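You operate a simulated robot arm through the tools that you are given. There is no shell and no other tool. Be economical: measure what you need, move in short steps, check, and stop when the job is done.

You run a simulated two-armed robot. Do the job below in one go: nothing can be reset, and whatever is moved stays where it is left.

JOB
Stack the carton labelled "sensors" from the robot bench on top of the carton marked "springs". Then stack the 0.60 mm wire reel from the robot bench on top of the 0.45 mm wire reel. Then fetch the blue tray and set it on the side table. Do these in the order given.

The check looks at the end state, three seconds after you hand in, the way a careful person would. Anything else that was tipped, shoved, dropped, spilled or broken makes it a failure.

ROBOT AND FRAMES
Two 7-joint arms with vacuum grippers on one trunk, on a base that drives. Base frame: it is fixed to the floor where the robot stands at the start and does not move with it; the origin is under the middle of the robot, x ahead of it, y to its left, z up; the surface under the hand at the start is at about z = 0.8. Readings come in m, degrees, newtons and seconds.
The left shoulder is at the start at [0.07, 0.174, 1.129], the right one opposite. With the tool pointing down near the work surface each hand reaches from about 0.32 to 0.8 m from the robot's upright axis, wherever it stands, measured 20 degrees to its own side. Places, roughly: blue tray (11x15x3 cm) [3.2, 4.8, 0.8]; side table [6.3, 2.3, 0.8]; wire reel [1.75, 0, 0.75]. Payload 3.5 kg a hand.
Tool frame (each hand has its own): the origin (TCP) lies in the middle of the cups' lips, and z points out of the cups. The gripper has 2 cups of 0.032 m across, covering 0.032 by 0.08 m (tool x, y); the bellows give 0.01 m. With the vacuum on, a cup seals on a smooth face that it is pressed against (1 to 4 N); it does not hold porous or soft things. The pull reaches 76 N.
Orientation is that of the tool frame in the base frame, as a unit quaternion [w, x, y, z]. With the cups facing straight down, the tool's x points along the base's -x, its y along +y and its z along -z.

CONTROLS
- The arms move only by the tool nudge_tool. It takes "left_increments", "right_increments" or both (then of equal length, played together; a hand with none holds still); each is a list of rows, each a list of 3 entries, a list of its own where there are three numbers: the vacuum: 1 switches it on, 0 off, then the shift along the tool's x, y, z in m, then the turn, a rotation vector about the tool's x, y, z in degrees. In form: [[suction, [tx, ty, tz], [rx, ry, rz]], ...]. A call has 1 to 10 rows; each row is the pose to reach, as a shift and turn from the pose commanded when the call began, along the tool's axes at that moment. Rows are played at 5 a second. More than 0.05 m and 8.6 degrees between two rows, or a gripper value outside its range, and nothing of the call is played. A pose out of reach is approached as far as the arm can. The call stops where the force on the tool passes 40 N (or 10 N more than at its start, if that is more) or the arm is blocked; 0.2 s more then pass. The pull builds up within a second once a cup has sealed. Time passes only in rows, and 0.2 s behind the last, so rows that repeat a pose give it time. It gives the time, the measured TCP pose, the force on the tool (base axes) and the pull of the vacuum at its end, in the units of the frame above (readings bear some noise), with the torque about the TCP (base axes, N m) and any sound that the robot's microphone picked up.
- Cameras (640 x 400 px; columns grow to the right, rows downward): "scene" is now at [0.1282, 0.0144, 1.4308]; the picture's right is [0.17, -0.98, 0.00], its down [-0.73, -0.13, -0.67] and it looks along [0.66, 0.12, -0.74] (base axes); focal length 252 px, centre (320, 200). "left" rides on the left gripper at [0.074, -0.019, -0.11] in its tool frame; the picture's right is [0.25, 0.97, 0.00], its down [-0.77, 0.20, -0.60] and it looks along [-0.58, 0.15, 0.80] (tool axes); focal length 218 px, centre (320, 200). "right" rides on the right gripper at [0.074, 0.019, -0.11] in its tool frame; the picture's right is [-0.25, 0.97, 0.00], its down [-0.77, -0.20, -0.60] and it looks along [-0.58, -0.15, 0.80] (tool axes); focal length 218 px, centre (320, 200). There is no depth. A picture from a camera that has moved, and an enlarged one, comes with that camera's place and axes in the base frame and with its lens.
- get_image(camera): a new picture of that camera. It takes no simulated time.
- slide_trunk(by): slides the trunk up (or, below 0, down) by that many m; the arms and the scene camera ride with it, the base frame stays. It gives what a move gives, with no picture.
- base_move(legs): drives the robot by 1 to 6 legs, each [ahead, turn to the left] in m and degrees, along the robot's own axes; the way and the turn of a leg run together, so that a leg with both is an arc; at most 1.5 m and 180 degrees a leg. The arms and the cameras ride along, it lands a little off, and it stops where it bumps. It gives what a move gives.
- pan_tilt(pan, tilt): turns the head with the scene camera to pan (to the left, within 86 degrees either way) and tilt (down, from -29 to 69), counted from straight ahead of the robot. It gives what a move gives.
- close_up(camera, box): a new picture of the part [left, top, right, bottom] of that camera's present view, enlarged. It takes no simulated time.
- close_job(): hands the job in; it is judged then, once.

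Work in short steps. Places have to be worked out from the pictures, the camera data and where the tool is seen: move nearer, look again, correct. Check each grasp and each placing, and mend what went wrong. You have 165 turns and 130 pictures in all, those below and enlarged ones among them. Switch the vacuum off and draw the arms clear of the work before you hand the job in, unless the task says otherwise; then end with one line.

The tools are called after "Emit:" as a command line: name --argument value ..., lists and objects as JSON in quotes. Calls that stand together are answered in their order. nudge_tool: Moves the arms, as the interface text tells. Its arguments: {"type":"object","properties":{"left_increments":{"type":"array","items":{"type":"array"}},"right_increments":{"type":"array","items":{"type":"array"}}},"required":[]} The other tools are called the same way: slide_trunk (by) slides the trunk up or down; base_move (legs) drives the base; pan_tilt (pan, tilt) turns the head that bears the scene camera; get_image (camera) takes a picture; close_up (camera, box) takes an enlarged picture of a part of a camera's view; close_job () hands the job in.

At the start:

```text
time: 0.0
left_eef_pos: [0.4367, 0.2143, 1.096]
left_tcp_rot: [0.0, 0.0, 1.0, 0.0]
left_ft_force: [0.0, -0.1, 0.1]
left_wrist_torque: [0.01, 0.01, -0.01]
left_pull: 0.1
right_eef_pos: [0.3724, -0.105, 1.1355]
right_tcp_rot: [0.0, 0.0, 1.0, 0.0]
right_ft_force: [0.8, 0.2, -0.7]
right_wrist_torque: [-0.01, 0.01, 0.01]
right_pull: 0.0
trunk travel left (down, up): [-0.625, 0.215]
robot x, y, heading: [-0.0001, 0.0018, -0.0]
head pan, tilt: [10.1, 47.6]
```

scene: 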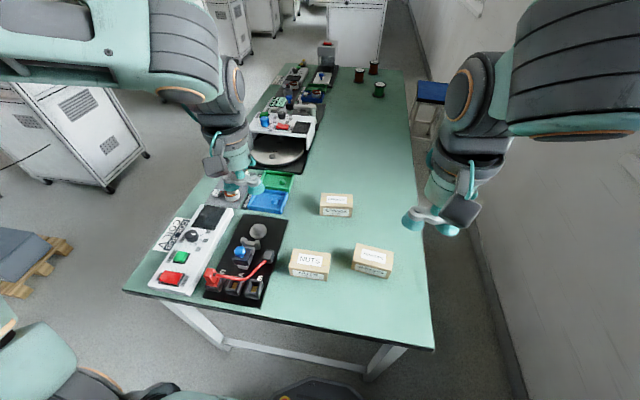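
right: 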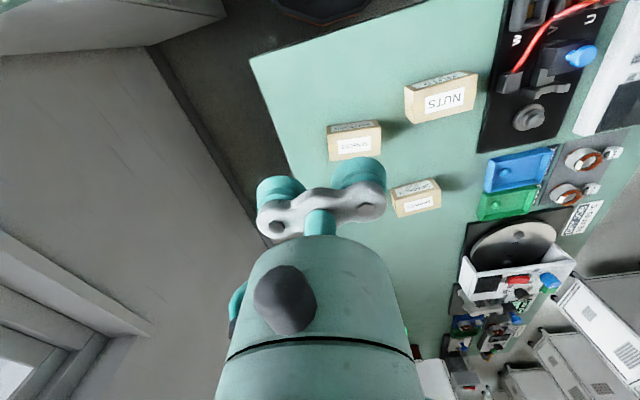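
left: 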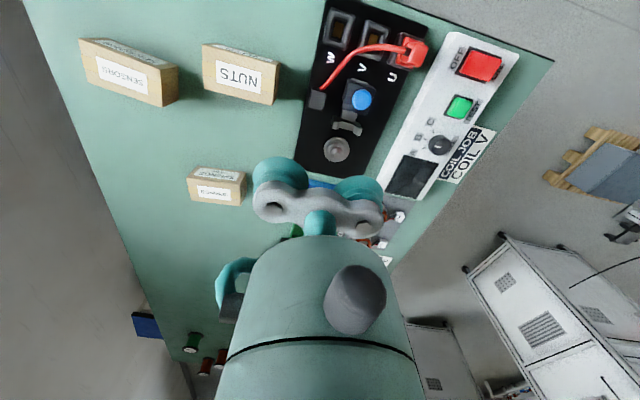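

The pictures show three cartons on the bench. I enlarge the views to read their labels and see the reels.

Emit:
close_up --camera "scene" --box '[270, 180, 420, 290]'

Emit:
close_up --camera "scene" --box '[300, 30, 460, 130]'

Emit:
close_up --camera "left" --box '[60, 20, 300, 220]'

```text
3.64 times, centred on (345, 235) of scene
camera zoom: at [0.1282, 0.0144, 1.4308], right [0.17, -0.98, 0.0], down [-0.73, -0.13, -0.67], along [0.66, 0.12, -0.74], focal length 914 px, centre (229, 73)
```

zoom: 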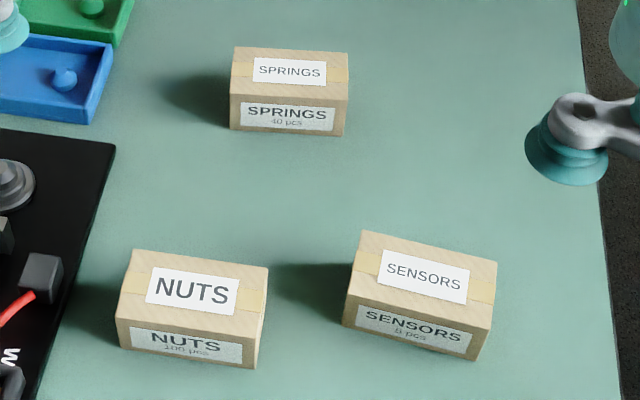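

```text
4.00 times, centred on (380, 80) of scene
camera zoom: at [0.1282, 0.0144, 1.4308], right [0.17, -0.98, 0.0], down [-0.73, -0.13, -0.67], along [0.66, 0.12, -0.74], focal length 1006 px, centre (80, 680)
```

zoom: 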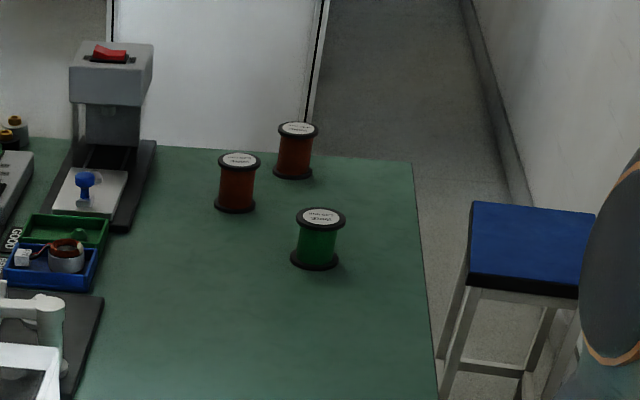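

```text
2.00 times, centred on (180, 120) of left
camera zoom: at [0.364, 0.1957, 1.2048], right [-0.25, 0.97, 0.0], down [0.77, 0.2, 0.6], along [0.58, 0.15, -0.8], focal length 436 px, centre (600, 360)
```

zoom: 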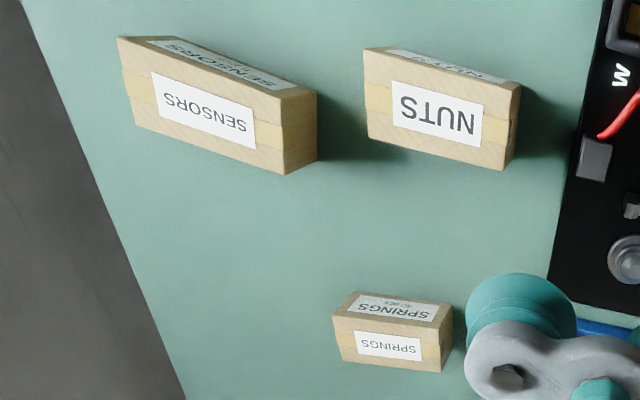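

The "sensors" carton's top is at about [0.48, -0.064, 0.85] and the "springs" carton's at about [0.66, 0.056, 0.85]. I bring the right hand above "sensors" and move the left hand aside.

Emit:
nudge_tool --right_increments '[[0, [-0.022, 0.008, 0.037], [0, 0, 0]], [0, [-0.044, 0.016, 0.074], [0, 0, 0]], [0, [-0.065, 0.025, 0.11], [0, 0, 0]], [0, [-0.087, 0.033, 0.148], [0, 0, 0]], [0, [-0.108, 0.041, 0.185], [0, 0, 0]], [0, [-0.108, 0.041, 0.185], [0, 0, 0]]]' --left_increments '[[0, [0, 0.02, 0], [0, 0, 0]], [0, [0, 0.05, 0], [0, 0, 0]], [0, [0, 0.08, 0], [0, 0, 0]], [0, [0, 0.11, 0], [0, 0, 0]], [0, [0, 0.13, 0], [0, 0, 0]], [0, [0, 0.13, 0], [0, 0, 0]]]'

Emit:
get_image --camera "right"

Emit:
get_image --camera "scene"

```text
time: 1.4
left_eef_pos: [0.437, 0.345, 1.095]
left_tcp_rot: [0.0, -0.001, 1.0, 0.0]
left_ft_force: [0.6, -1.2, 0.4]
left_wrist_torque: [0.05, 0.0, 0.02]
left_pull: 0.0
right_eef_pos: [0.4807, -0.0654, 0.9484]
right_tcp_rot: [0.0, 0.0, 1.0, 0.001]
right_ft_force: [0.0, 0.7, 0.0]
right_wrist_torque: [-0.01, 0.03, 0.02]
right_pull: 0.0
trunk travel left (down, up): [-0.625, 0.215]
robot x, y, heading: [0.0009, 0.0009, 0.0]
head pan, tilt: [10.1, 47.6]
```

```text
123 pictures are left
camera right: at [0.4077, -0.0468, 1.0594], right [0.25, 0.97, 0.0], down [0.77, -0.2, 0.6], along [0.58, -0.15, -0.8], focal length 218 px, centre (320, 200)
```

right: 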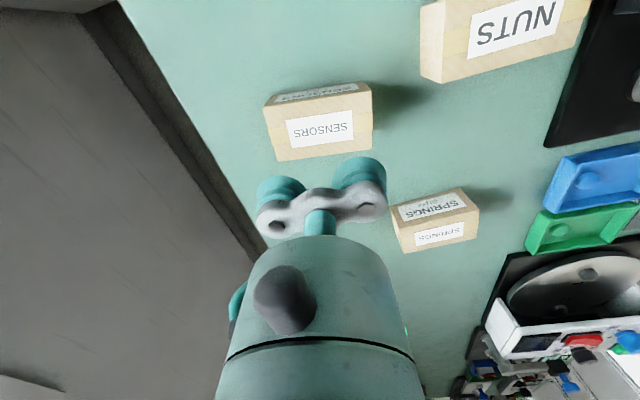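

```text
122 pictures are left
camera scene: at [0.1272, 0.0137, 1.4309], right [0.17, -0.98, 0.0], down [-0.73, -0.13, -0.68], along [0.66, 0.12, -0.74], focal length 252 px, centre (320, 200)
```

scene: 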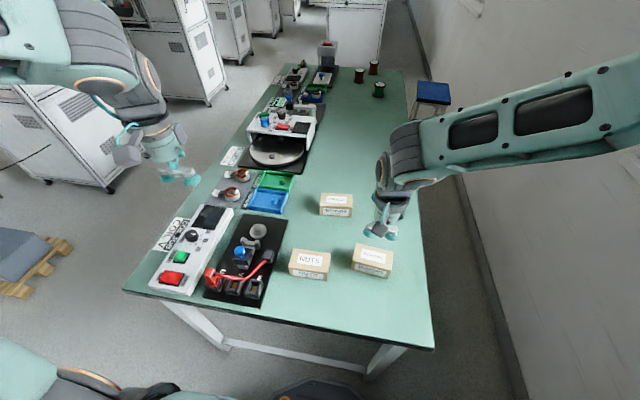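

The hand is nearly over "sensors", whose centre I put at [0.478, -0.064], turned about -5.5 degrees. I turn to match and go down to just above the top.

Emit:
nudge_tool --right_increments '[[0, [0.003, 0.001, 0.03], [0, 0, 3]], [0, [0.003, 0.001, 0.06], [0, 0, 5.5]], [0, [0.003, 0.001, 0.08], [0, 0, 5.5]], [1, [0.003, 0.001, 0.09], [0, 0, 5.5]], [1, [0.003, 0.001, 0.096], [0, 0, 5.5]], [1, [0.003, 0.001, 0.096], [0, 0, 5.5]]]'

Emit:
get_image --camera "right"

```text
time: 2.8
left_eef_pos: [0.4367, 0.3451, 1.095]
left_tcp_rot: [0.0, 0.001, 1.0, 0.0]
left_ft_force: [0.6, 0.2, 1.0]
left_wrist_torque: [-0.02, 0.0, 0.01]
left_pull: 0.1
right_eef_pos: [0.4797, -0.0609, 0.8552]
right_tcp_rot: [0.0, 0.048, 0.999, 0.001]
right_ft_force: [-0.1, 0.3, 1.0]
right_wrist_torque: [0.01, 0.03, 0.03]
right_pull: 0.1
trunk travel left (down, up): [-0.625, 0.215]
robot x, y, heading: [-0.0007, 0.0035, -0.1]
head pan, tilt: [10.1, 47.6]
```

```text
121 pictures are left
camera right: at [0.4068, -0.0363, 0.9646], right [0.34, 0.94, 0.0], down [0.75, -0.27, 0.6], along [0.57, -0.21, -0.8], focal length 218 px, centre (320, 200)
```

right: 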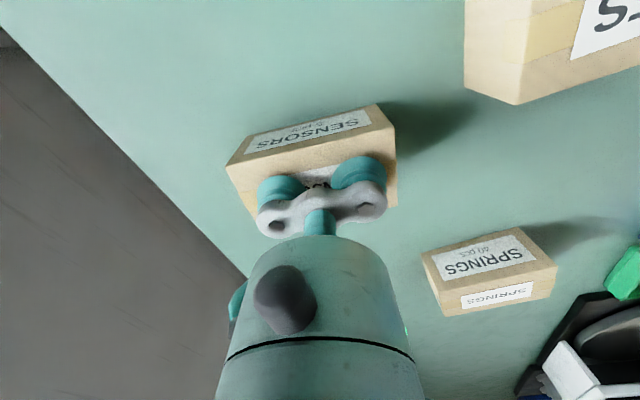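

The cups are lined up over the carton's top without touching yet. I press down a few more millimetres with the vacuum on.

Emit:
nudge_tool --right_increments '[[1, [0, 0, 0.003], [0, 0, 0]], [1, [0, 0, 0.006], [0, 0, 0]], [1, [0, 0, 0.008], [0, 0, 0]], [1, [0, 0, 0.008], [0, 0, 0]], [1, [0, 0, 0.008], [0, 0, 0]]]'

```text
time: 3.9
left_eef_pos: [0.435, 0.344, 1.0957]
left_tcp_rot: [0.001, 0.0, 1.0, 0.0]
left_ft_force: [0.2, 0.5, 0.5]
left_wrist_torque: [0.01, 0.0, -0.02]
left_pull: 0.0
right_eef_pos: [0.4781, -0.0614, 0.8482]
right_tcp_rot: [0.004, 0.05, 0.999, 0.001]
right_ft_force: [-4.0, -1.2, 17.7]
right_wrist_torque: [-0.24, 0.29, 0.12]
right_pull: 75.6
trunk travel left (down, up): [-0.625, 0.215]
robot x, y, heading: [-0.0019, -0.003, -0.2]
head pan, tilt: [10.1, 47.6]
stopped in row 5 (right hand): the force on the tool passed its limit at 40 N (the readings are from after the stop); the commanded pose is now the measured one
```

The cups have sealed with a pull of 75.6 N. I lift the carton straight up and look.

Emit:
nudge_tool --right_increments '[[1, [0, 0, -0.01], [0, 0, 0]], [1, [0, 0, -0.04], [0, 0, 0]], [1, [0, 0, -0.08], [0, 0, 0]], [1, [0, 0, -0.12], [0, 0, 0]], [1, [0, 0, -0.12], [0, 0, 0]]]'

Emit:
close_up --camera "scene" --box '[240, 160, 440, 285]'

Emit:
get_image --camera "right"

```text
time: 5.0
left_eef_pos: [0.4369, 0.345, 1.0944]
left_tcp_rot: [0.001, 0.0, 1.0, 0.0]
left_ft_force: [-0.2, 0.0, -0.8]
left_wrist_torque: [0.03, -0.01, -0.01]
left_pull: 0.0
right_eef_pos: [0.4776, -0.0617, 0.9671]
right_tcp_rot: [0.002, 0.049, 0.999, 0.0]
right_ft_force: [0.8, 0.2, -0.5]
right_wrist_torque: [-0.03, -0.01, 0.01]
right_pull: 75.7
trunk travel left (down, up): [-0.625, 0.215]
robot x, y, heading: [0.0017, 0.0005, -0.2]
head pan, tilt: [10.1, 47.6]
```

```text
3.20 times, centred on (340, 222) of scene
camera zoom: at [0.129, 0.0146, 1.4307], right [0.17, -0.98, 0.0], down [-0.73, -0.13, -0.67], along [0.66, 0.12, -0.74], focal length 805 px, centre (256, 128)
```

zoom: 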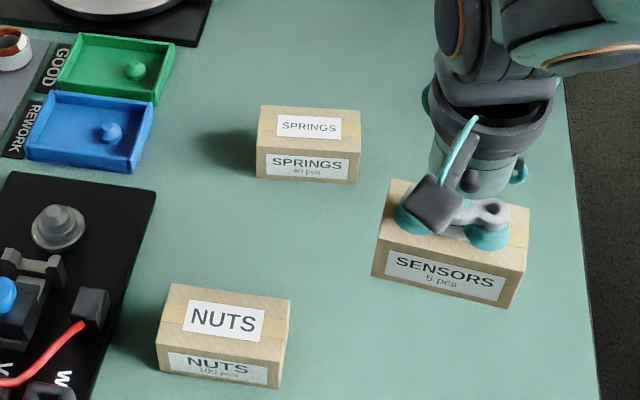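

```text
119 pictures are left
camera right: at [0.4056, -0.037, 1.0777], right [0.35, 0.94, 0.0], down [0.75, -0.28, 0.61], along [0.57, -0.21, -0.8], focal length 218 px, centre (320, 200)
```

right: 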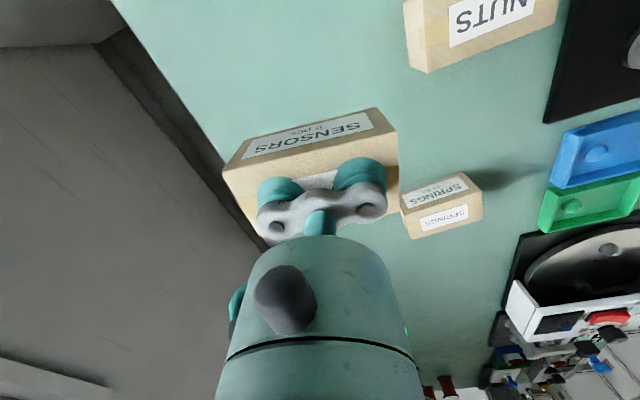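

"Sensors" hangs level and the "springs" top is centred at about [0.657, 0.056], turned about +5 degrees. I carry the carton above it at the same height and turn it to match.

Emit:
nudge_tool --right_increments '[[1, [-0.027, 0.023, 0], [0, 0, -1.7]], [1, [-0.055, 0.046, 0], [0, 0, -3.5]], [1, [-0.082, 0.069, 0], [0, 0, -5.2]], [1, [-0.11, 0.091, 0], [0, 0, -7]], [1, [-0.137, 0.114, 0], [0, 0, -8.8]], [1, [-0.165, 0.137, 0], [0, 0, -10.5]], [1, [-0.165, 0.137, 0], [0, 0, -10.5]]]'

Emit:
close_up --camera "scene" --box '[260, 130, 420, 230]'

Emit:
get_image --camera "right"

Emit:
get_image --camera "left"

```text
time: 6.7
left_eef_pos: [0.4364, 0.3449, 1.0939]
left_tcp_rot: [-0.001, 0.0, 1.0, 0.0]
left_ft_force: [0.2, 0.0, -0.3]
left_wrist_torque: [-0.01, 0.0, 0.0]
left_pull: 0.1
right_eef_pos: [0.6489, 0.0523, 0.9678]
right_tcp_rot: [0.003, -0.042, 0.999, 0.001]
right_ft_force: [1.4, 0.4, -0.8]
right_wrist_torque: [0.0, 0.01, 0.02]
right_pull: 75.0
right hand out of reach, approached as far as the arm can: row 6, 7
trunk travel left (down, up): [-0.625, 0.215]
robot x, y, heading: [-0.0021, 0.0015, 0.1]
head pan, tilt: [10.1, 47.6]
```

```text
4.00 times, centred on (340, 180) of scene
camera zoom: at [0.1273, 0.0139, 1.4309], right [0.17, -0.98, 0.0], down [-0.73, -0.13, -0.68], along [0.66, 0.12, -0.74], focal length 1006 px, centre (240, 280)
```

zoom: 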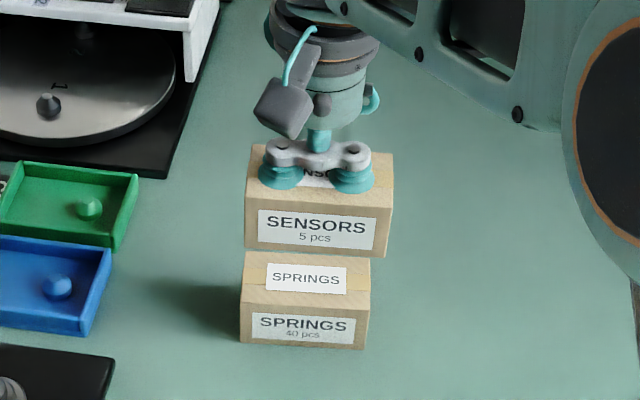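

```text
117 pictures are left
camera right: at [0.5716, 0.0651, 1.0775], right [0.17, 0.99, 0.0], down [0.78, -0.14, 0.61], along [0.6, -0.1, -0.79], focal length 218 px, centre (320, 200)
```

right: 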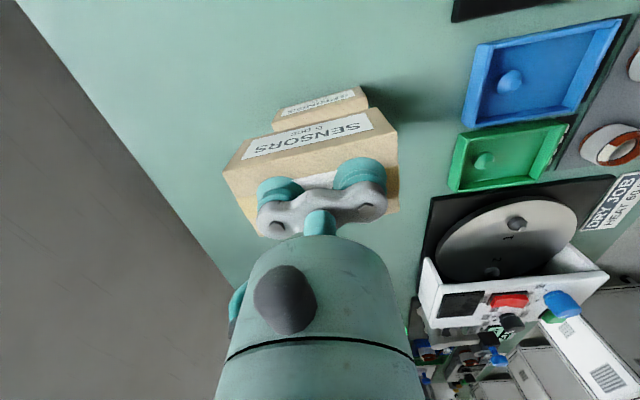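

```text
116 pictures are left
camera left: at [0.3639, 0.3261, 1.2046], right [-0.25, 0.97, 0.0], down [0.77, 0.2, 0.6], along [0.59, 0.15, -0.8], focal length 218 px, centre (320, 200)
```

left: 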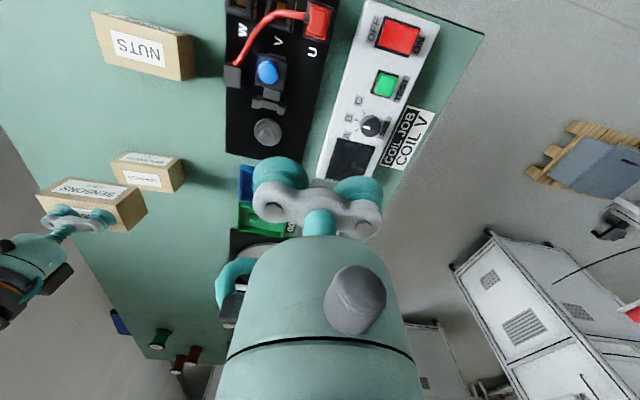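

The arm is at the end of its reach, some millimetres short. I drive 3 cm ahead to gain reach, the carton staying clear above "springs".

Emit:
base_move --legs '[[0.03, 0]]'

Emit:
get_image --camera "right"

Emit:
close_up --camera "scene" --box '[260, 130, 420, 230]'

```text
time: 7.5
left_eef_pos: [0.464, 0.3459, 1.0972]
left_tcp_rot: [0.002, -0.001, 1.0, 0.0]
left_ft_force: [-0.7, 0.3, 0.7]
left_wrist_torque: [-0.01, -0.01, 0.02]
left_pull: 0.1
right_eef_pos: [0.6753, 0.0551, 0.9683]
right_tcp_rot: [0.003, -0.043, 0.999, 0.0]
right_ft_force: [-0.9, 0.2, 0.0]
right_wrist_torque: [-0.02, -0.02, -0.02]
right_pull: 75.4
trunk travel left (down, up): [-0.625, 0.215]
robot x, y, heading: [0.0292, -0.0022, 0.2]
head pan, tilt: [10.1, 47.6]
```

```text
115 pictures are left
camera right: at [0.5989, 0.0664, 1.0785], right [0.17, 0.99, 0.0], down [0.78, -0.14, 0.61], along [0.6, -0.1, -0.79], focal length 218 px, centre (320, 200)
```

right: 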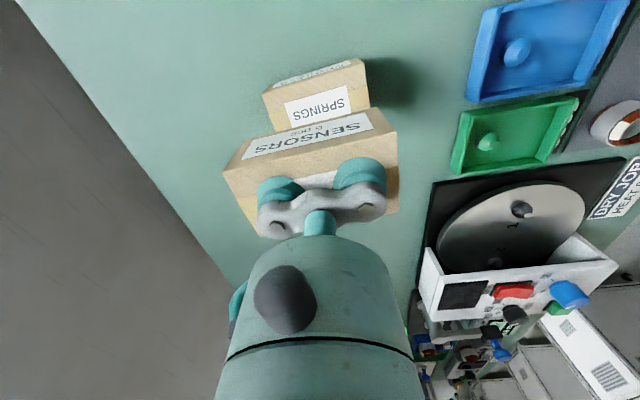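

```text
4.00 times, centred on (340, 180) of scene
camera zoom: at [0.1543, 0.0146, 1.4312], right [0.18, -0.98, 0.0], down [-0.72, -0.13, -0.68], along [0.67, 0.12, -0.74], focal length 1006 px, centre (240, 280)
```

zoom: 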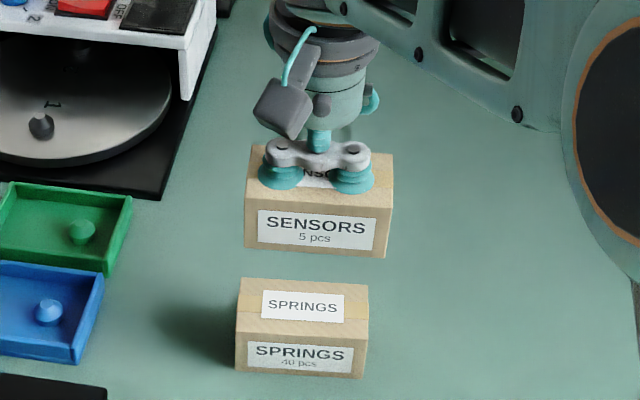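

Compared with "springs", the held carton must go about 14 mm back and 6 mm to the left. I shift it so and come partly down, then check.

Emit:
nudge_tool --right_increments '[[1, [0.0134, 0.0072, 0], [0, 0, 0]], [1, [0.0134, 0.0072, 0.02], [0, 0, 0]], [1, [0.0134, 0.0072, 0.04], [0, 0, 0]], [1, [0.0134, 0.0072, 0.04], [0, 0, 0]]]'

Emit:
close_up --camera "scene" --box '[260, 130, 420, 230]'

Emit:
close_up --camera "left" --box '[0, 100, 240, 250]'

```text
time: 8.5
left_eef_pos: [0.4642, 0.3446, 1.0951]
left_tcp_rot: [0.001, -0.001, 1.0, 0.0]
left_ft_force: [0.5, -0.1, 1.0]
left_wrist_torque: [0.01, -0.03, -0.01]
left_pull: 0.0
right_eef_pos: [0.6612, 0.0584, 0.926]
right_tcp_rot: [0.002, -0.043, 0.999, -0.001]
right_ft_force: [0.1, -0.3, -1.0]
right_wrist_torque: [0.0, 0.0, -0.04]
right_pull: 75.5
trunk travel left (down, up): [-0.625, 0.215]
robot x, y, heading: [0.0312, -0.0032, 0.0]
head pan, tilt: [10.1, 47.6]
```

```text
4.00 times, centred on (340, 180) of scene
camera zoom: at [0.1562, 0.0147, 1.4309], right [0.18, -0.98, 0.0], down [-0.73, -0.13, -0.68], along [0.66, 0.12, -0.74], focal length 1006 px, centre (240, 280)
```

zoom: 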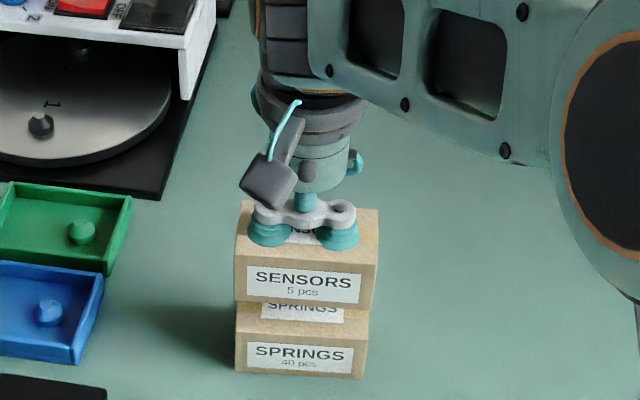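

```text
2.67 times, centred on (120, 175) of left
camera zoom: at [0.3924, 0.327, 1.2048], right [-0.25, 0.97, 0.0], down [0.77, 0.2, 0.61], along [0.59, 0.15, -0.8], focal length 582 px, centre (853, 267)
```

zoom: 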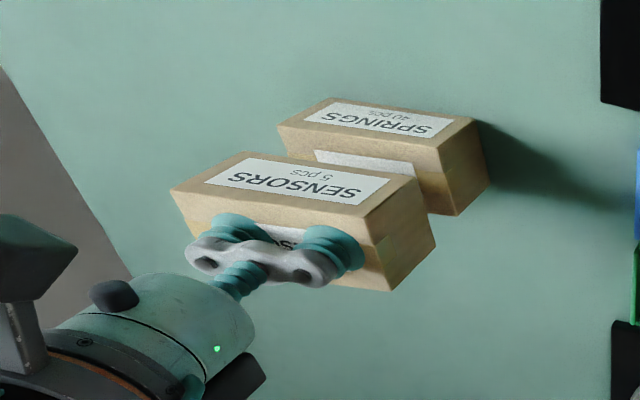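

The carton sits within about 3 mm of the "springs" outline, about 2.5 cm above it. I lower it with a tiny correction to near contact.

Emit:
nudge_tool --right_increments '[[1, [-0.002, 0.002, 0.01], [0, 0, 0]], [1, [-0.002, 0.002, 0.018], [0, 0, 0]], [1, [-0.002, 0.002, 0.022], [0, 0, 0]], [1, [-0.002, 0.002, 0.025], [0, 0, 0]], [1, [-0.002, 0.002, 0.025], [0, 0, 0]]]'

Emit:
close_up --camera "scene" --box '[260, 130, 420, 230]'

```text
time: 9.7
left_eef_pos: [0.4664, 0.3463, 1.0947]
left_tcp_rot: [0.0, -0.001, 1.0, 0.0]
left_ft_force: [-0.4, -0.5, -0.8]
left_wrist_torque: [-0.02, 0.0, 0.03]
left_pull: 0.0
right_eef_pos: [0.6662, 0.0634, 0.903]
right_tcp_rot: [0.003, -0.043, 0.999, 0.001]
right_ft_force: [0.3, 0.8, -1.5]
right_wrist_torque: [-0.02, 0.01, 0.02]
right_pull: 75.2
trunk travel left (down, up): [-0.625, 0.215]
robot x, y, heading: [0.03, -0.0006, 0.1]
head pan, tilt: [10.1, 47.6]
```

```text
4.00 times, centred on (340, 180) of scene
camera zoom: at [0.1577, 0.0146, 1.4308], right [0.18, -0.98, 0.0], down [-0.73, -0.13, -0.67], along [0.66, 0.12, -0.74], focal length 1006 px, centre (240, 280)
```

zoom: 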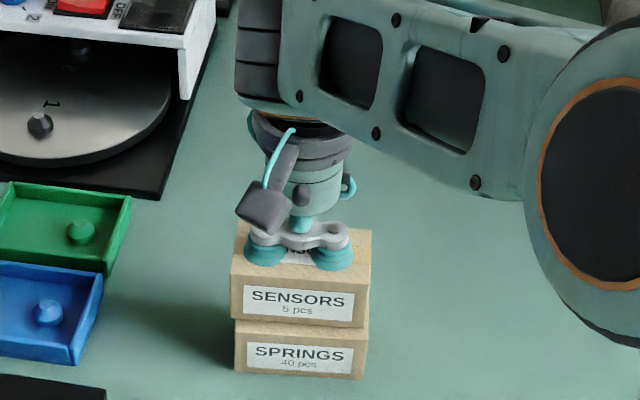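

The carton is well aligned and all but touching. I lower it in 1 mm steps until the force shows contact.

Emit:
nudge_tool --right_increments '[[1, [0, 0, 0.001], [0, 0, 0]], [1, [0, 0, 0.002], [0, 0, 0]], [1, [0, 0, 0.003], [0, 0, 0]], [1, [0, 0, 0.003], [0, 0, 0]]]'

```text
time: 10.7
left_eef_pos: [0.4664, 0.3455, 1.0951]
left_tcp_rot: [-0.001, -0.001, 1.0, 0.0]
left_ft_force: [-0.3, -0.3, -0.2]
left_wrist_torque: [0.01, 0.02, 0.0]
left_pull: 0.1
right_eef_pos: [0.665, 0.0613, 0.8979]
right_tcp_rot: [0.002, -0.042, 0.999, 0.001]
right_ft_force: [0.5, -0.3, 0.5]
right_wrist_torque: [-0.03, 0.02, 0.03]
right_pull: 75.3
trunk travel left (down, up): [-0.625, 0.215]
robot x, y, heading: [0.0322, 0.0025, 0.1]
head pan, tilt: [10.1, 47.6]
```

There is no contact force yet, so I go down 2 mm more.

Emit:
nudge_tool --right_increments '[[1, [0, 0, 0.001], [0, 0, 0]], [1, [0, 0, 0.002], [0, 0, 0]], [1, [0, 0, 0.002], [0, 0, 0]]]'

```text
time: 11.5
left_eef_pos: [0.4646, 0.3456, 1.0961]
left_tcp_rot: [0.001, 0.0, 1.0, 0.0]
left_ft_force: [0.3, 0.1, 0.4]
left_wrist_torque: [0.04, 0.0, -0.02]
left_pull: 0.1
right_eef_pos: [0.6651, 0.0626, 0.8987]
right_tcp_rot: [0.004, -0.043, 0.999, 0.001]
right_ft_force: [2.5, -0.6, 13.5]
right_wrist_torque: [-0.15, 0.08, 0.04]
right_pull: 75.4
trunk travel left (down, up): [-0.625, 0.215]
robot x, y, heading: [0.0288, -0.0006, 0.3]
head pan, tilt: [10.1, 47.6]
```

The 13.5 N upward shows that the carton rests on "springs". I switch the vacuum off, wait, and draw straight up.

Emit:
nudge_tool --right_increments '[[0, [0, 0, 0], [0, 0, 0]], [0, [0, 0, 0], [0, 0, 0]], [0, [0, 0, 0], [0, 0, 0]], [0, [0, 0, -0.01], [0, 0, 0]], [0, [0, 0, -0.04], [0, 0, 0]], [0, [0, 0, -0.08], [0, 0, 0]], [0, [0, 0, -0.12], [0, 0, 0]]]'

Emit:
get_image --camera "scene"

Emit:
get_image --camera "right"

```text
time: 13.1
left_eef_pos: [0.466, 0.3462, 1.0958]
left_tcp_rot: [0.0, -0.001, 1.0, -0.001]
left_ft_force: [-0.8, -0.5, 0.3]
left_wrist_torque: [0.05, 0.0, -0.02]
left_pull: 0.1
right_eef_pos: [0.6681, 0.0546, 1.015]
right_tcp_rot: [-0.003, -0.035, 0.999, 0.005]
right_ft_force: [-0.7, -0.2, 0.0]
right_wrist_torque: [0.03, -0.02, 0.01]
right_pull: 0.2
trunk travel left (down, up): [-0.625, 0.215]
robot x, y, heading: [0.0285, 0.0008, 0.3]
head pan, tilt: [10.1, 47.6]
```

```text
110 pictures are left
camera scene: at [0.1571, 0.014, 1.4308], right [0.18, -0.98, 0.0], down [-0.73, -0.13, -0.68], along [0.66, 0.12, -0.74], focal length 252 px, centre (320, 200)
```

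scene: 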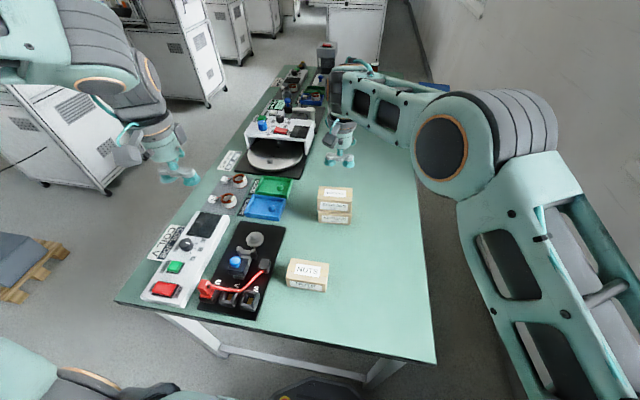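

```text
109 pictures are left
camera right: at [0.5923, 0.0678, 1.1256], right [0.18, 0.98, 0.01], down [0.79, -0.15, 0.6], along [0.59, -0.1, -0.8], focal length 218 px, centre (320, 200)
```

right: 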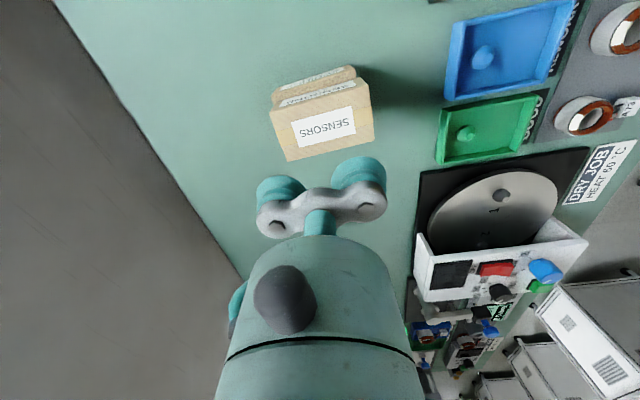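

"Sensors" stands squarely on "springs". I draw both arms in for driving.

Emit:
nudge_tool --right_increments '[[0, [0.03, -0.01, -0.03], [0, 0, 0]], [0, [0.06, -0.025, -0.06], [0, 0, 0]], [0, [0.095, -0.05, -0.09], [0, 0, 0]], [0, [0.125, -0.075, -0.11], [0, 0, 0]], [0, [0.16, -0.1, -0.12], [0, 0, 0]], [0, [0.195, -0.13, -0.12], [0, 0, 0]], [0, [0.23, -0.16, -0.12], [0, 0, 0]], [0, [0.26, -0.18, -0.12], [0, 0, 0]], [0, [0.26, -0.2, -0.12], [0, 0, 4]], [0, [0.26, -0.2, -0.12], [0, 0, 4.5]]]' --left_increments '[[0, [0, -0.01, -0.01], [0, 0, 0]], [0, [0.01, -0.03, -0.02], [0, 0, 0]], [0, [0.02, -0.05, -0.03], [0, 0, 0]], [0, [0.03, -0.07, -0.04], [0, 0, 0]], [0, [0.04, -0.09, -0.04], [0, 0, 0]], [0, [0.05, -0.11, -0.04], [0, 0, 0]], [0, [0.05, -0.13, -0.04], [0, 0, 0]], [0, [0.05, -0.13, -0.04], [0, 0, 0]], [0, [0.05, -0.13, -0.04], [0, 0, 0]], [0, [0.05, -0.13, -0.04], [0, 0, 0]]]'

Emit:
pan_tilt --pan 0 --tilt 20

Emit:
get_image --camera "scene"

Emit:
pan_tilt --pan 60 --tilt 20

Emit:
get_image --camera "scene"

Emit:
pan_tilt --pan -40 --tilt 30

Emit:
get_image --camera "scene"

```text
refused: row 3 steps farther than a row can; nothing moved
```

```text
time: 14.0
left_eef_pos: [0.4662, 0.3455, 1.095]
left_tcp_rot: [0.001, -0.001, 1.0, 0.0]
left_ft_force: [-0.4, 0.3, -0.8]
left_wrist_torque: [0.04, 0.02, 0.0]
left_pull: 0.1
right_eef_pos: [0.6679, 0.0568, 1.0179]
right_tcp_rot: [-0.001, -0.036, 0.999, 0.006]
right_ft_force: [-0.4, 0.2, 0.4]
right_wrist_torque: [0.03, -0.01, -0.06]
right_pull: 0.0
trunk travel left (down, up): [-0.625, 0.215]
robot x, y, heading: [0.03, -0.0021, -0.2]
head pan, tilt: [0.0, 20.0]
```

```text
108 pictures are left
camera scene: at [0.173, 0.0009, 1.4729], right [0.0, -1.0, 0.0], down [-0.34, 0.0, -0.94], along [0.94, 0.0, -0.34], focal length 252 px, centre (320, 200)
```

scene: 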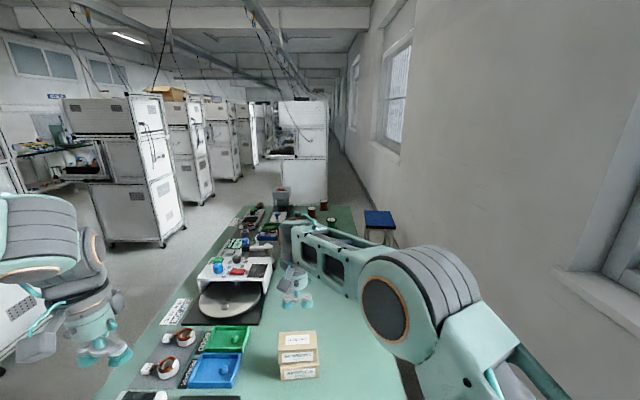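

```text
time: 15.3
left_eef_pos: [0.4654, 0.3448, 1.0948]
left_tcp_rot: [0.0, -0.001, 1.0, 0.0]
left_ft_force: [0.7, 0.1, -0.6]
left_wrist_torque: [-0.02, -0.01, 0.02]
left_pull: 0.1
right_eef_pos: [0.6692, 0.0553, 1.0206]
right_tcp_rot: [0.002, -0.035, 0.999, 0.007]
right_ft_force: [0.1, 0.2, -0.6]
right_wrist_torque: [0.03, -0.02, 0.01]
right_pull: 0.0
trunk travel left (down, up): [-0.625, 0.215]
robot x, y, heading: [0.03, 0.0018, -0.2]
head pan, tilt: [60.0, 20.0]
```

```text
107 pictures are left
camera scene: at [0.1265, 0.0815, 1.473], right [0.87, -0.5, 0.0], down [-0.17, -0.3, -0.94], along [0.47, 0.81, -0.34], focal length 252 px, centre (320, 200)
```

scene: 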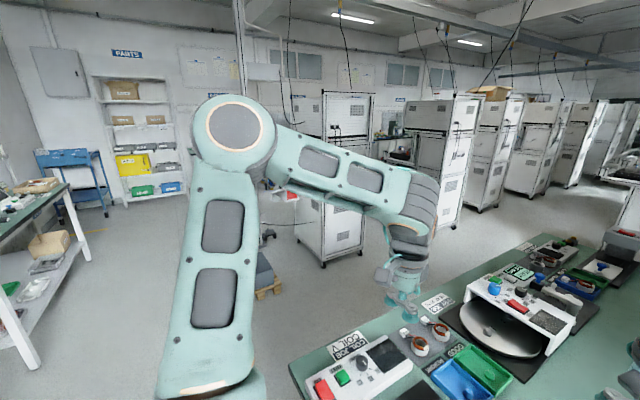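

```text
time: 17.1
left_eef_pos: [0.4662, 0.3467, 1.0933]
left_tcp_rot: [-0.001, -0.001, 1.0, 0.0]
left_ft_force: [0.6, -0.7, -0.1]
left_wrist_torque: [-0.01, 0.03, -0.02]
left_pull: 0.2
right_eef_pos: [0.6689, 0.0574, 1.0207]
right_tcp_rot: [0.003, -0.034, 0.999, 0.007]
right_ft_force: [-0.2, 0.2, 0.2]
right_wrist_torque: [0.03, 0.0, 0.01]
right_pull: 0.0
trunk travel left (down, up): [-0.625, 0.215]
robot x, y, heading: [0.0294, -0.0018, -0.2]
head pan, tilt: [-40.0, 30.0]
```

```text
106 pictures are left
camera scene: at [0.1493, -0.0572, 1.457], right [-0.64, -0.77, 0.0], down [-0.38, 0.32, -0.87], along [0.66, -0.56, -0.5], focal length 252 px, centre (320, 200)
```

scene: 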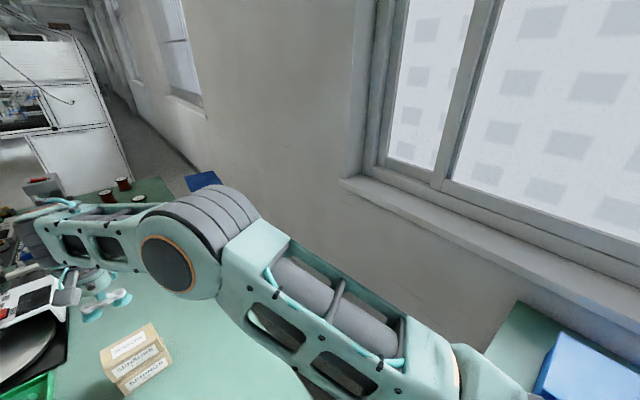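

The stack is fine; my row steps were too large. I retract the right arm in smaller steps, and bring the left hand in.

Emit:
nudge_tool --right_increments '[[0, [0.025, -0.01, -0.025], [0, 0, 0]], [0, [0.05, -0.025, -0.05], [0, 0, 0]], [0, [0.075, -0.04, -0.08], [0, 0, 0]], [0, [0.105, -0.06, -0.1], [0, 0, 0]], [0, [0.135, -0.085, -0.11], [0, 0, 0]], [0, [0.165, -0.11, -0.12], [0, 0, 0]], [0, [0.195, -0.135, -0.12], [0, 0, 0]], [0, [0.225, -0.16, -0.12], [0, 0, 0]], [0, [0.255, -0.18, -0.12], [0, 0, 4]], [0, [0.26, -0.2, -0.12], [0, 0, 4]]]' --left_increments '[[0, [0, -0.01, -0.01], [0, 0, 0]], [0, [0.01, -0.03, -0.02], [0, 0, 0]], [0, [0.02, -0.05, -0.03], [0, 0, 0]], [0, [0.03, -0.07, -0.04], [0, 0, 0]], [0, [0.04, -0.09, -0.04], [0, 0, 0]], [0, [0.05, -0.11, -0.04], [0, 0, 0]], [0, [0.05, -0.13, -0.04], [0, 0, 0]], [0, [0.05, -0.13, -0.04], [0, 0, 0]], [0, [0.05, -0.13, -0.04], [0, 0, 0]], [0, [0.05, -0.13, -0.04], [0, 0, 0]]]'

Emit:
pan_tilt --pan 40 --tilt 35

Emit:
get_image --camera "scene"

```text
time: 19.3
left_eef_pos: [0.4158, 0.2149, 1.1375]
left_tcp_rot: [0.0, 0.0, 1.0, 0.001]
left_ft_force: [0.4, -0.6, 0.6]
left_wrist_torque: [0.0, 0.02, 0.0]
left_pull: 0.1
right_eef_pos: [0.4252, -0.1594, 1.1367]
right_tcp_rot: [0.002, -0.008, 1.0, 0.001]
right_ft_force: [0.4, -1.1, -0.1]
right_wrist_torque: [0.03, -0.02, -0.01]
right_pull: 0.1
trunk travel left (down, up): [-0.625, 0.215]
robot x, y, heading: [0.0274, -0.0015, -0.1]
head pan, tilt: [-40.0, 30.0]
```

```text
time: 20.8
left_eef_pos: [0.4156, 0.2159, 1.137]
left_tcp_rot: [-0.001, -0.001, 1.0, 0.0]
left_ft_force: [-0.1, -0.8, 0.0]
left_wrist_torque: [-0.05, 0.0, 0.0]
left_pull: 0.1
right_eef_pos: [0.4233, -0.158, 1.1378]
right_tcp_rot: [0.002, -0.008, 1.0, 0.002]
right_ft_force: [0.0, 0.8, 0.3]
right_wrist_torque: [-0.03, -0.01, -0.02]
right_pull: 0.0
trunk travel left (down, up): [-0.625, 0.215]
robot x, y, heading: [0.0294, 0.0014, 0.2]
head pan, tilt: [40.0, 35.0]
```

```text
105 pictures are left
camera scene: at [0.1473, 0.057, 1.4492], right [0.64, -0.77, 0.0], down [-0.44, -0.37, -0.82], along [0.63, 0.53, -0.57], focal length 252 px, centre (320, 200)
```

scene: 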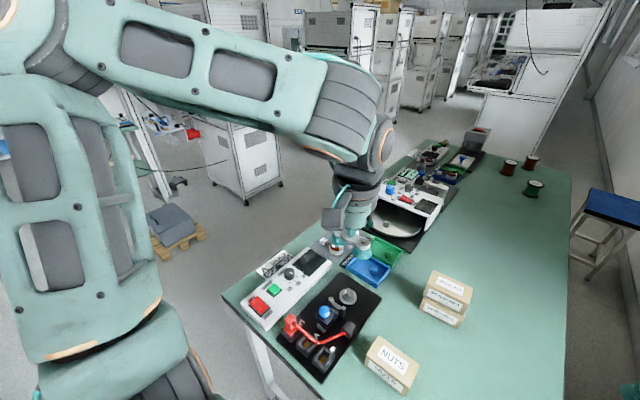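

The bench's left edge is at about y = 0.56, with a pallet and cabinet beyond y = 1.8, so there is a lane near y = 1.15. I back off, turn left, drive into that lane and turn back.

Emit:
base_move --legs '[[-0.2, 0], [0, 90], [1.15, 0], [0, -90]]'

Emit:
pan_tilt --pan 0 --tilt 30

Emit:
get_image --camera "scene"

```text
time: 35.5
left_eef_pos: [0.2338, 1.3474, 1.1371]
left_tcp_rot: [0.0, 0.021, 1.0, 0.0]
left_ft_force: [-0.8, 0.1, 0.6]
left_wrist_torque: [0.0, 0.01, 0.0]
left_pull: 0.0
right_eef_pos: [0.227, 0.9743, 1.1372]
right_tcp_rot: [0.001, 0.014, 1.0, -0.001]
right_ft_force: [1.1, -1.0, 0.1]
right_wrist_torque: [-0.01, 0.02, 0.0]
right_pull: 0.1
trunk travel left (down, up): [-0.625, 0.215]
robot x, y, heading: [-0.1628, 1.1497, -2.3]
head pan, tilt: [40.0, 35.0]
```

```text
time: 36.6
left_eef_pos: [0.2341, 1.348, 1.1364]
left_tcp_rot: [0.0, 0.021, 1.0, 0.0]
left_ft_force: [0.4, -0.3, -0.3]
left_wrist_torque: [0.02, 0.01, -0.04]
left_pull: 0.0
right_eef_pos: [0.2259, 0.9742, 1.1366]
right_tcp_rot: [0.002, 0.014, 1.0, 0.0]
right_ft_force: [0.7, 0.3, -0.7]
right_wrist_torque: [0.0, 0.0, 0.02]
right_pull: 0.1
trunk travel left (down, up): [-0.625, 0.215]
robot x, y, heading: [-0.1627, 1.1493, -2.3]
head pan, tilt: [0.0, 30.0]
```

```text
104 pictures are left
camera scene: at [-0.0209, 1.1434, 1.457], right [-0.04, -1.0, 0.0], down [-0.5, 0.02, -0.87], along [0.87, -0.04, -0.5], focal length 252 px, centre (320, 200)
```

scene: 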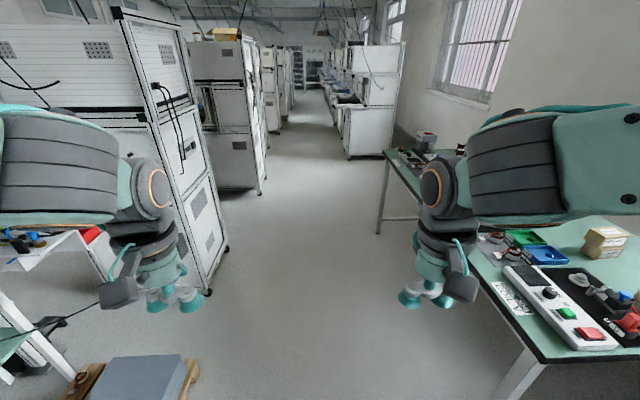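

The lane is clear. I drive 2.6 m along it, past the end of the bench, and turn right.

Emit:
base_move --legs '[[1.35, 0], [1.35, 0], [0, -87.7]]'

Emit:
get_image --camera "scene"

Emit:
pan_tilt --pan 60 --tilt 30

Emit:
get_image --camera "scene"

Emit:
pan_tilt --pan 50 --tilt 30

```text
time: 53.8
left_eef_pos: [2.8427, 0.7402, 1.1365]
left_tcp_rot: [0.0, 0.689, 0.725, 0.0]
left_ft_force: [-0.1, 0.0, 0.9]
left_wrist_torque: [0.05, 0.01, 0.01]
left_pull: 0.1
right_eef_pos: [2.4688, 0.7142, 1.1377]
right_tcp_rot: [0.001, 0.683, 0.73, -0.001]
right_ft_force: [0.5, -0.5, -0.3]
right_wrist_torque: [0.0, -0.02, 0.02]
right_pull: 0.1
trunk travel left (down, up): [-0.625, 0.215]
robot x, y, heading: [2.6085, 1.1155, -87.0]
head pan, tilt: [0.0, 30.0]
```

```text
103 pictures are left
camera scene: at [2.6148, 0.975, 1.457], right [-1.0, -0.05, 0.0], down [-0.03, 0.5, -0.87], along [0.04, -0.86, -0.5], focal length 252 px, centre (320, 200)
```

scene: 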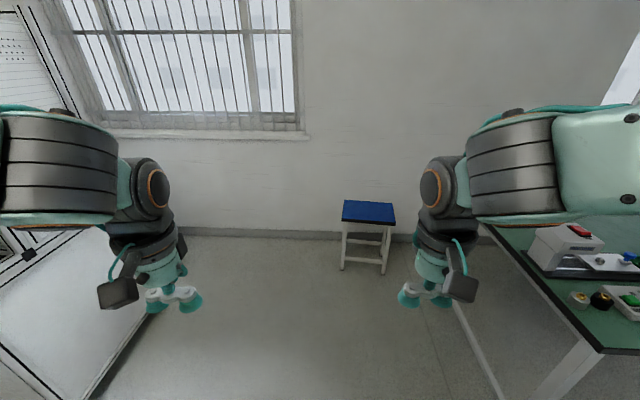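

```text
time: 55.1
left_eef_pos: [2.8411, 0.74, 1.1367]
left_tcp_rot: [0.0, 0.689, 0.725, 0.0]
left_ft_force: [0.3, 0.6, 0.1]
left_wrist_torque: [-0.02, 0.02, -0.04]
left_pull: 0.1
right_eef_pos: [2.47, 0.7128, 1.1379]
right_tcp_rot: [0.001, 0.683, 0.73, -0.002]
right_ft_force: [0.3, 0.7, 0.1]
right_wrist_torque: [-0.02, -0.02, 0.01]
right_pull: 0.2
trunk travel left (down, up): [-0.625, 0.215]
robot x, y, heading: [2.6027, 1.1188, -87.1]
head pan, tilt: [60.0, 30.0]
```

```text
102 pictures are left
camera scene: at [2.6907, 1.0241, 1.457], right [-0.46, -0.89, 0.0], down [-0.45, 0.23, -0.87], along [0.77, -0.39, -0.5], focal length 252 px, centre (320, 200)
```

scene: 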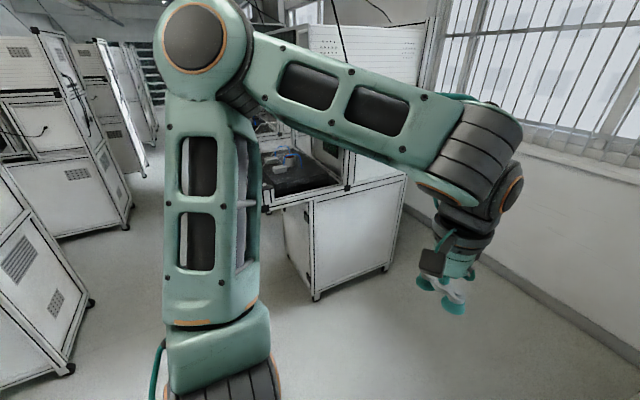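

```text
time: 55.8
left_eef_pos: [2.8428, 0.7386, 1.1371]
left_tcp_rot: [0.0, 0.688, 0.726, 0.001]
left_ft_force: [0.7, 0.7, -0.1]
left_wrist_torque: [0.02, 0.02, -0.01]
left_pull: 0.0
right_eef_pos: [2.4694, 0.7126, 1.1371]
right_tcp_rot: [0.002, 0.683, 0.73, -0.001]
right_ft_force: [-0.1, -0.5, -0.3]
right_wrist_torque: [0.01, -0.01, -0.02]
right_pull: 0.1
trunk travel left (down, up): [-0.625, 0.215]
robot x, y, heading: [2.6059, 1.1131, -87.1]
head pan, tilt: [50.0, 30.0]
```

The end of the bench is at x of about 1.9 and the floor before it is free. I drive to y of about 0 and turn right to face the bench end.

Emit:
base_move --legs '[[1.1, 0], [0, -93]]'

Emit:
pan_tilt --pan 0 --tilt 40

Emit:
get_image --camera "scene"

```text
time: 65.5
left_eef_pos: [2.2666, -0.1827, 1.137]
left_tcp_rot: [0.0, 1.0, -0.027, 0.0]
left_ft_force: [0.0, 0.2, 0.0]
left_wrist_torque: [-0.01, -0.03, -0.01]
left_pull: 0.0
right_eef_pos: [2.2788, 0.1916, 1.1375]
right_tcp_rot: [-0.001, 1.0, -0.019, -0.002]
right_ft_force: [0.0, -0.5, -0.4]
right_wrist_torque: [-0.02, 0.0, 0.02]
right_pull: 0.1
trunk travel left (down, up): [-0.625, 0.215]
robot x, y, heading: [2.6636, 0.0121, 176.9]
head pan, tilt: [50.0, 30.0]
```

```text
time: 66.7
left_eef_pos: [2.2657, -0.1828, 1.1369]
left_tcp_rot: [0.0, 1.0, -0.026, 0.0]
left_ft_force: [-1.8, 0.1, 0.2]
left_wrist_torque: [0.01, 0.02, -0.01]
left_pull: 0.1
right_eef_pos: [2.2778, 0.1908, 1.1373]
right_tcp_rot: [0.0, 1.0, -0.019, -0.002]
right_ft_force: [-0.4, 0.3, 0.6]
right_wrist_torque: [-0.01, 0.0, 0.03]
right_pull: 0.1
trunk travel left (down, up): [-0.625, 0.215]
robot x, y, heading: [2.6658, 0.0137, 177.0]
head pan, tilt: [0.0, 40.0]
```

```text
101 pictures are left
camera scene: at [2.5289, 0.0196, 1.4416], right [0.05, 1.0, 0.0], down [0.64, -0.03, -0.77], along [-0.77, 0.04, -0.64], focal length 252 px, centre (320, 200)
```

scene: 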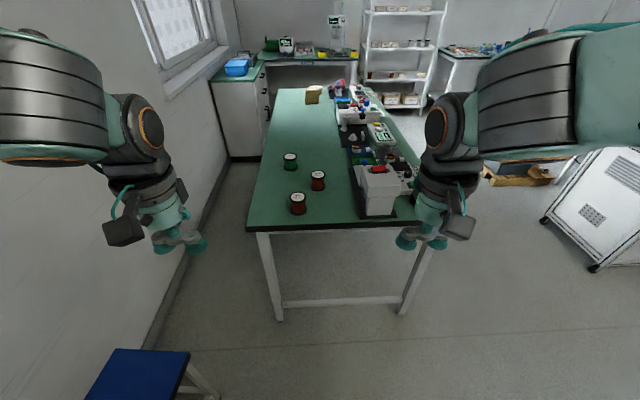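

The reels stand near [1.83, -0.03], [1.68, 0.055] and [1.51, -0.07]. The blue stool is near on my left, so I look at it against the base, and read the reel labels enlarged.

Emit:
close_up --camera "scene" --box '[270, 140, 350, 220]'

Emit:
pan_tilt --pan 40 --tilt 65

Emit:
get_image --camera "scene"

```text
5.00 times, centred on (310, 180) of scene
camera zoom: at [2.5289, 0.0196, 1.4416], right [0.05, 1.0, 0.0], down [0.64, -0.03, -0.77], along [-0.77, 0.04, -0.64], focal length 1258 px, centre (370, 300)
```

zoom: 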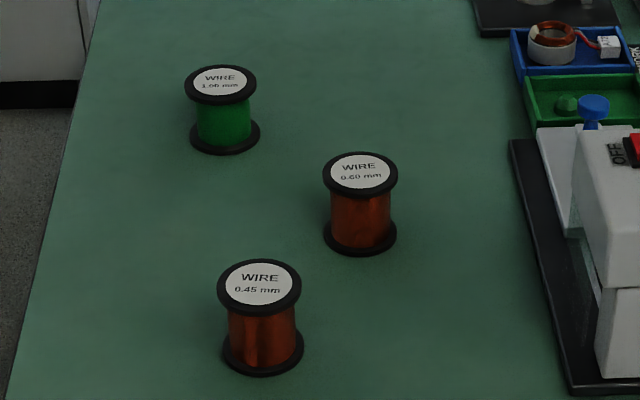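

```text
time: 67.8
left_eef_pos: [2.2654, -0.182, 1.1378]
left_tcp_rot: [0.0, 1.0, -0.026, 0.001]
left_ft_force: [0.0, 0.4, -0.5]
left_wrist_torque: [0.01, -0.01, -0.02]
left_pull: 0.1
right_eef_pos: [2.278, 0.1905, 1.1363]
right_tcp_rot: [0.0, 1.0, -0.02, -0.001]
right_ft_force: [-1.1, -0.2, 0.5]
right_wrist_torque: [-0.02, 0.02, 0.01]
right_pull: 0.1
trunk travel left (down, up): [-0.625, 0.215]
robot x, y, heading: [2.6663, 0.0142, 176.9]
head pan, tilt: [40.0, 65.0]
```

```text
99 pictures are left
camera scene: at [2.5653, -0.0213, 1.4094], right [-0.6, 0.8, 0.0], down [0.72, 0.54, -0.42], along [-0.34, -0.25, -0.91], focal length 252 px, centre (320, 200)
```

scene: 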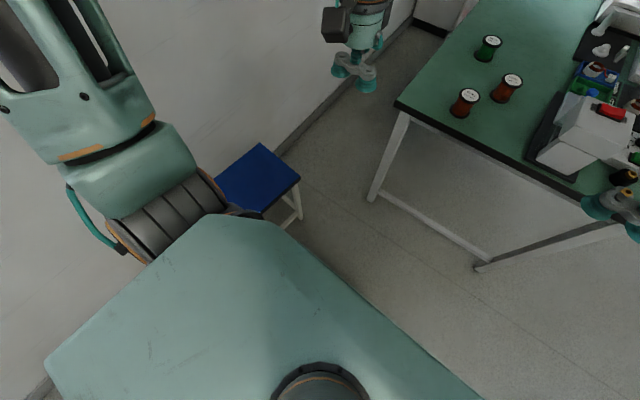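

The reels are labelled 0.45 mm (front), 0.60 mm (middle) and 1.00 mm (green). I approach the bench end with a slight shift away from the stool.

Emit:
base_move --legs '[[0, -7], [0.4, 0], [0, 10]]'

Emit:
pan_tilt --pan 10 --tilt 50

Emit:
get_image --camera "scene"

Emit:
get_image --camera "left"

```text
time: 71.5
left_eef_pos: [1.88, -0.1299, 1.1362]
left_tcp_rot: [0.001, 1.0, -0.003, 0.001]
left_ft_force: [1.0, 0.6, 0.8]
left_wrist_torque: [0.01, -0.05, 0.02]
left_pull: 0.0
right_eef_pos: [1.873, 0.2436, 1.139]
right_tcp_rot: [0.0, 1.0, 0.004, -0.002]
right_ft_force: [0.3, -0.5, 0.0]
right_wrist_torque: [0.05, 0.01, 0.02]
right_pull: 0.0
trunk travel left (down, up): [-0.625, 0.215]
robot x, y, heading: [2.2682, 0.0831, 179.7]
head pan, tilt: [40.0, 65.0]
```

```text
time: 72.5
left_eef_pos: [1.8807, -0.1289, 1.1369]
left_tcp_rot: [0.0, 1.0, -0.003, 0.0]
left_ft_force: [-1.0, 0.2, 0.3]
left_wrist_torque: [0.03, -0.01, -0.01]
left_pull: 0.0
right_eef_pos: [1.8749, 0.2428, 1.1361]
right_tcp_rot: [0.0, 1.0, 0.005, -0.002]
right_ft_force: [0.3, 0.3, 0.8]
right_wrist_torque: [-0.02, 0.01, -0.01]
right_pull: 0.0
trunk travel left (down, up): [-0.625, 0.215]
robot x, y, heading: [2.2687, 0.0829, 179.6]
head pan, tilt: [10.0, 50.0]
```

```text
98 pictures are left
camera scene: at [2.1425, 0.0706, 1.4274], right [-0.17, 0.99, 0.0], down [0.76, 0.13, -0.64], along [-0.63, -0.11, -0.77], focal length 252 px, centre (320, 200)
```

scene: 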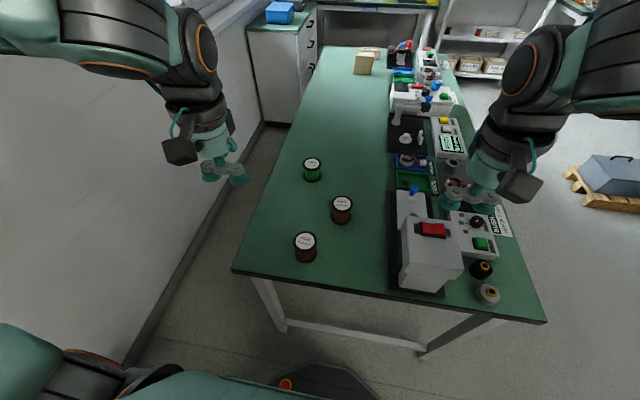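

```text
97 pictures are left
camera left: at [1.9551, -0.1109, 1.2463], right [0.25, -0.97, 0.0], down [-0.77, -0.2, 0.6], along [-0.59, -0.15, -0.8], focal length 218 px, centre (320, 200)
```

left: 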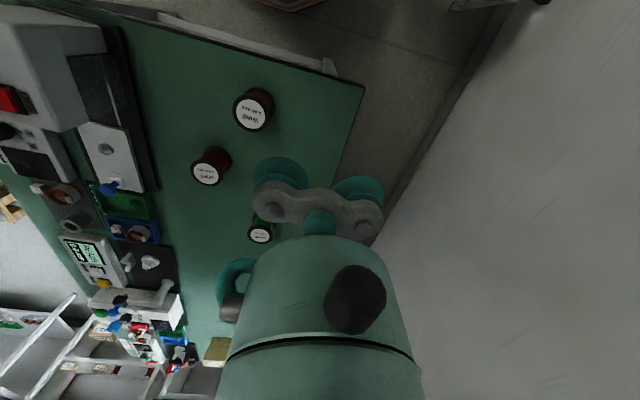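

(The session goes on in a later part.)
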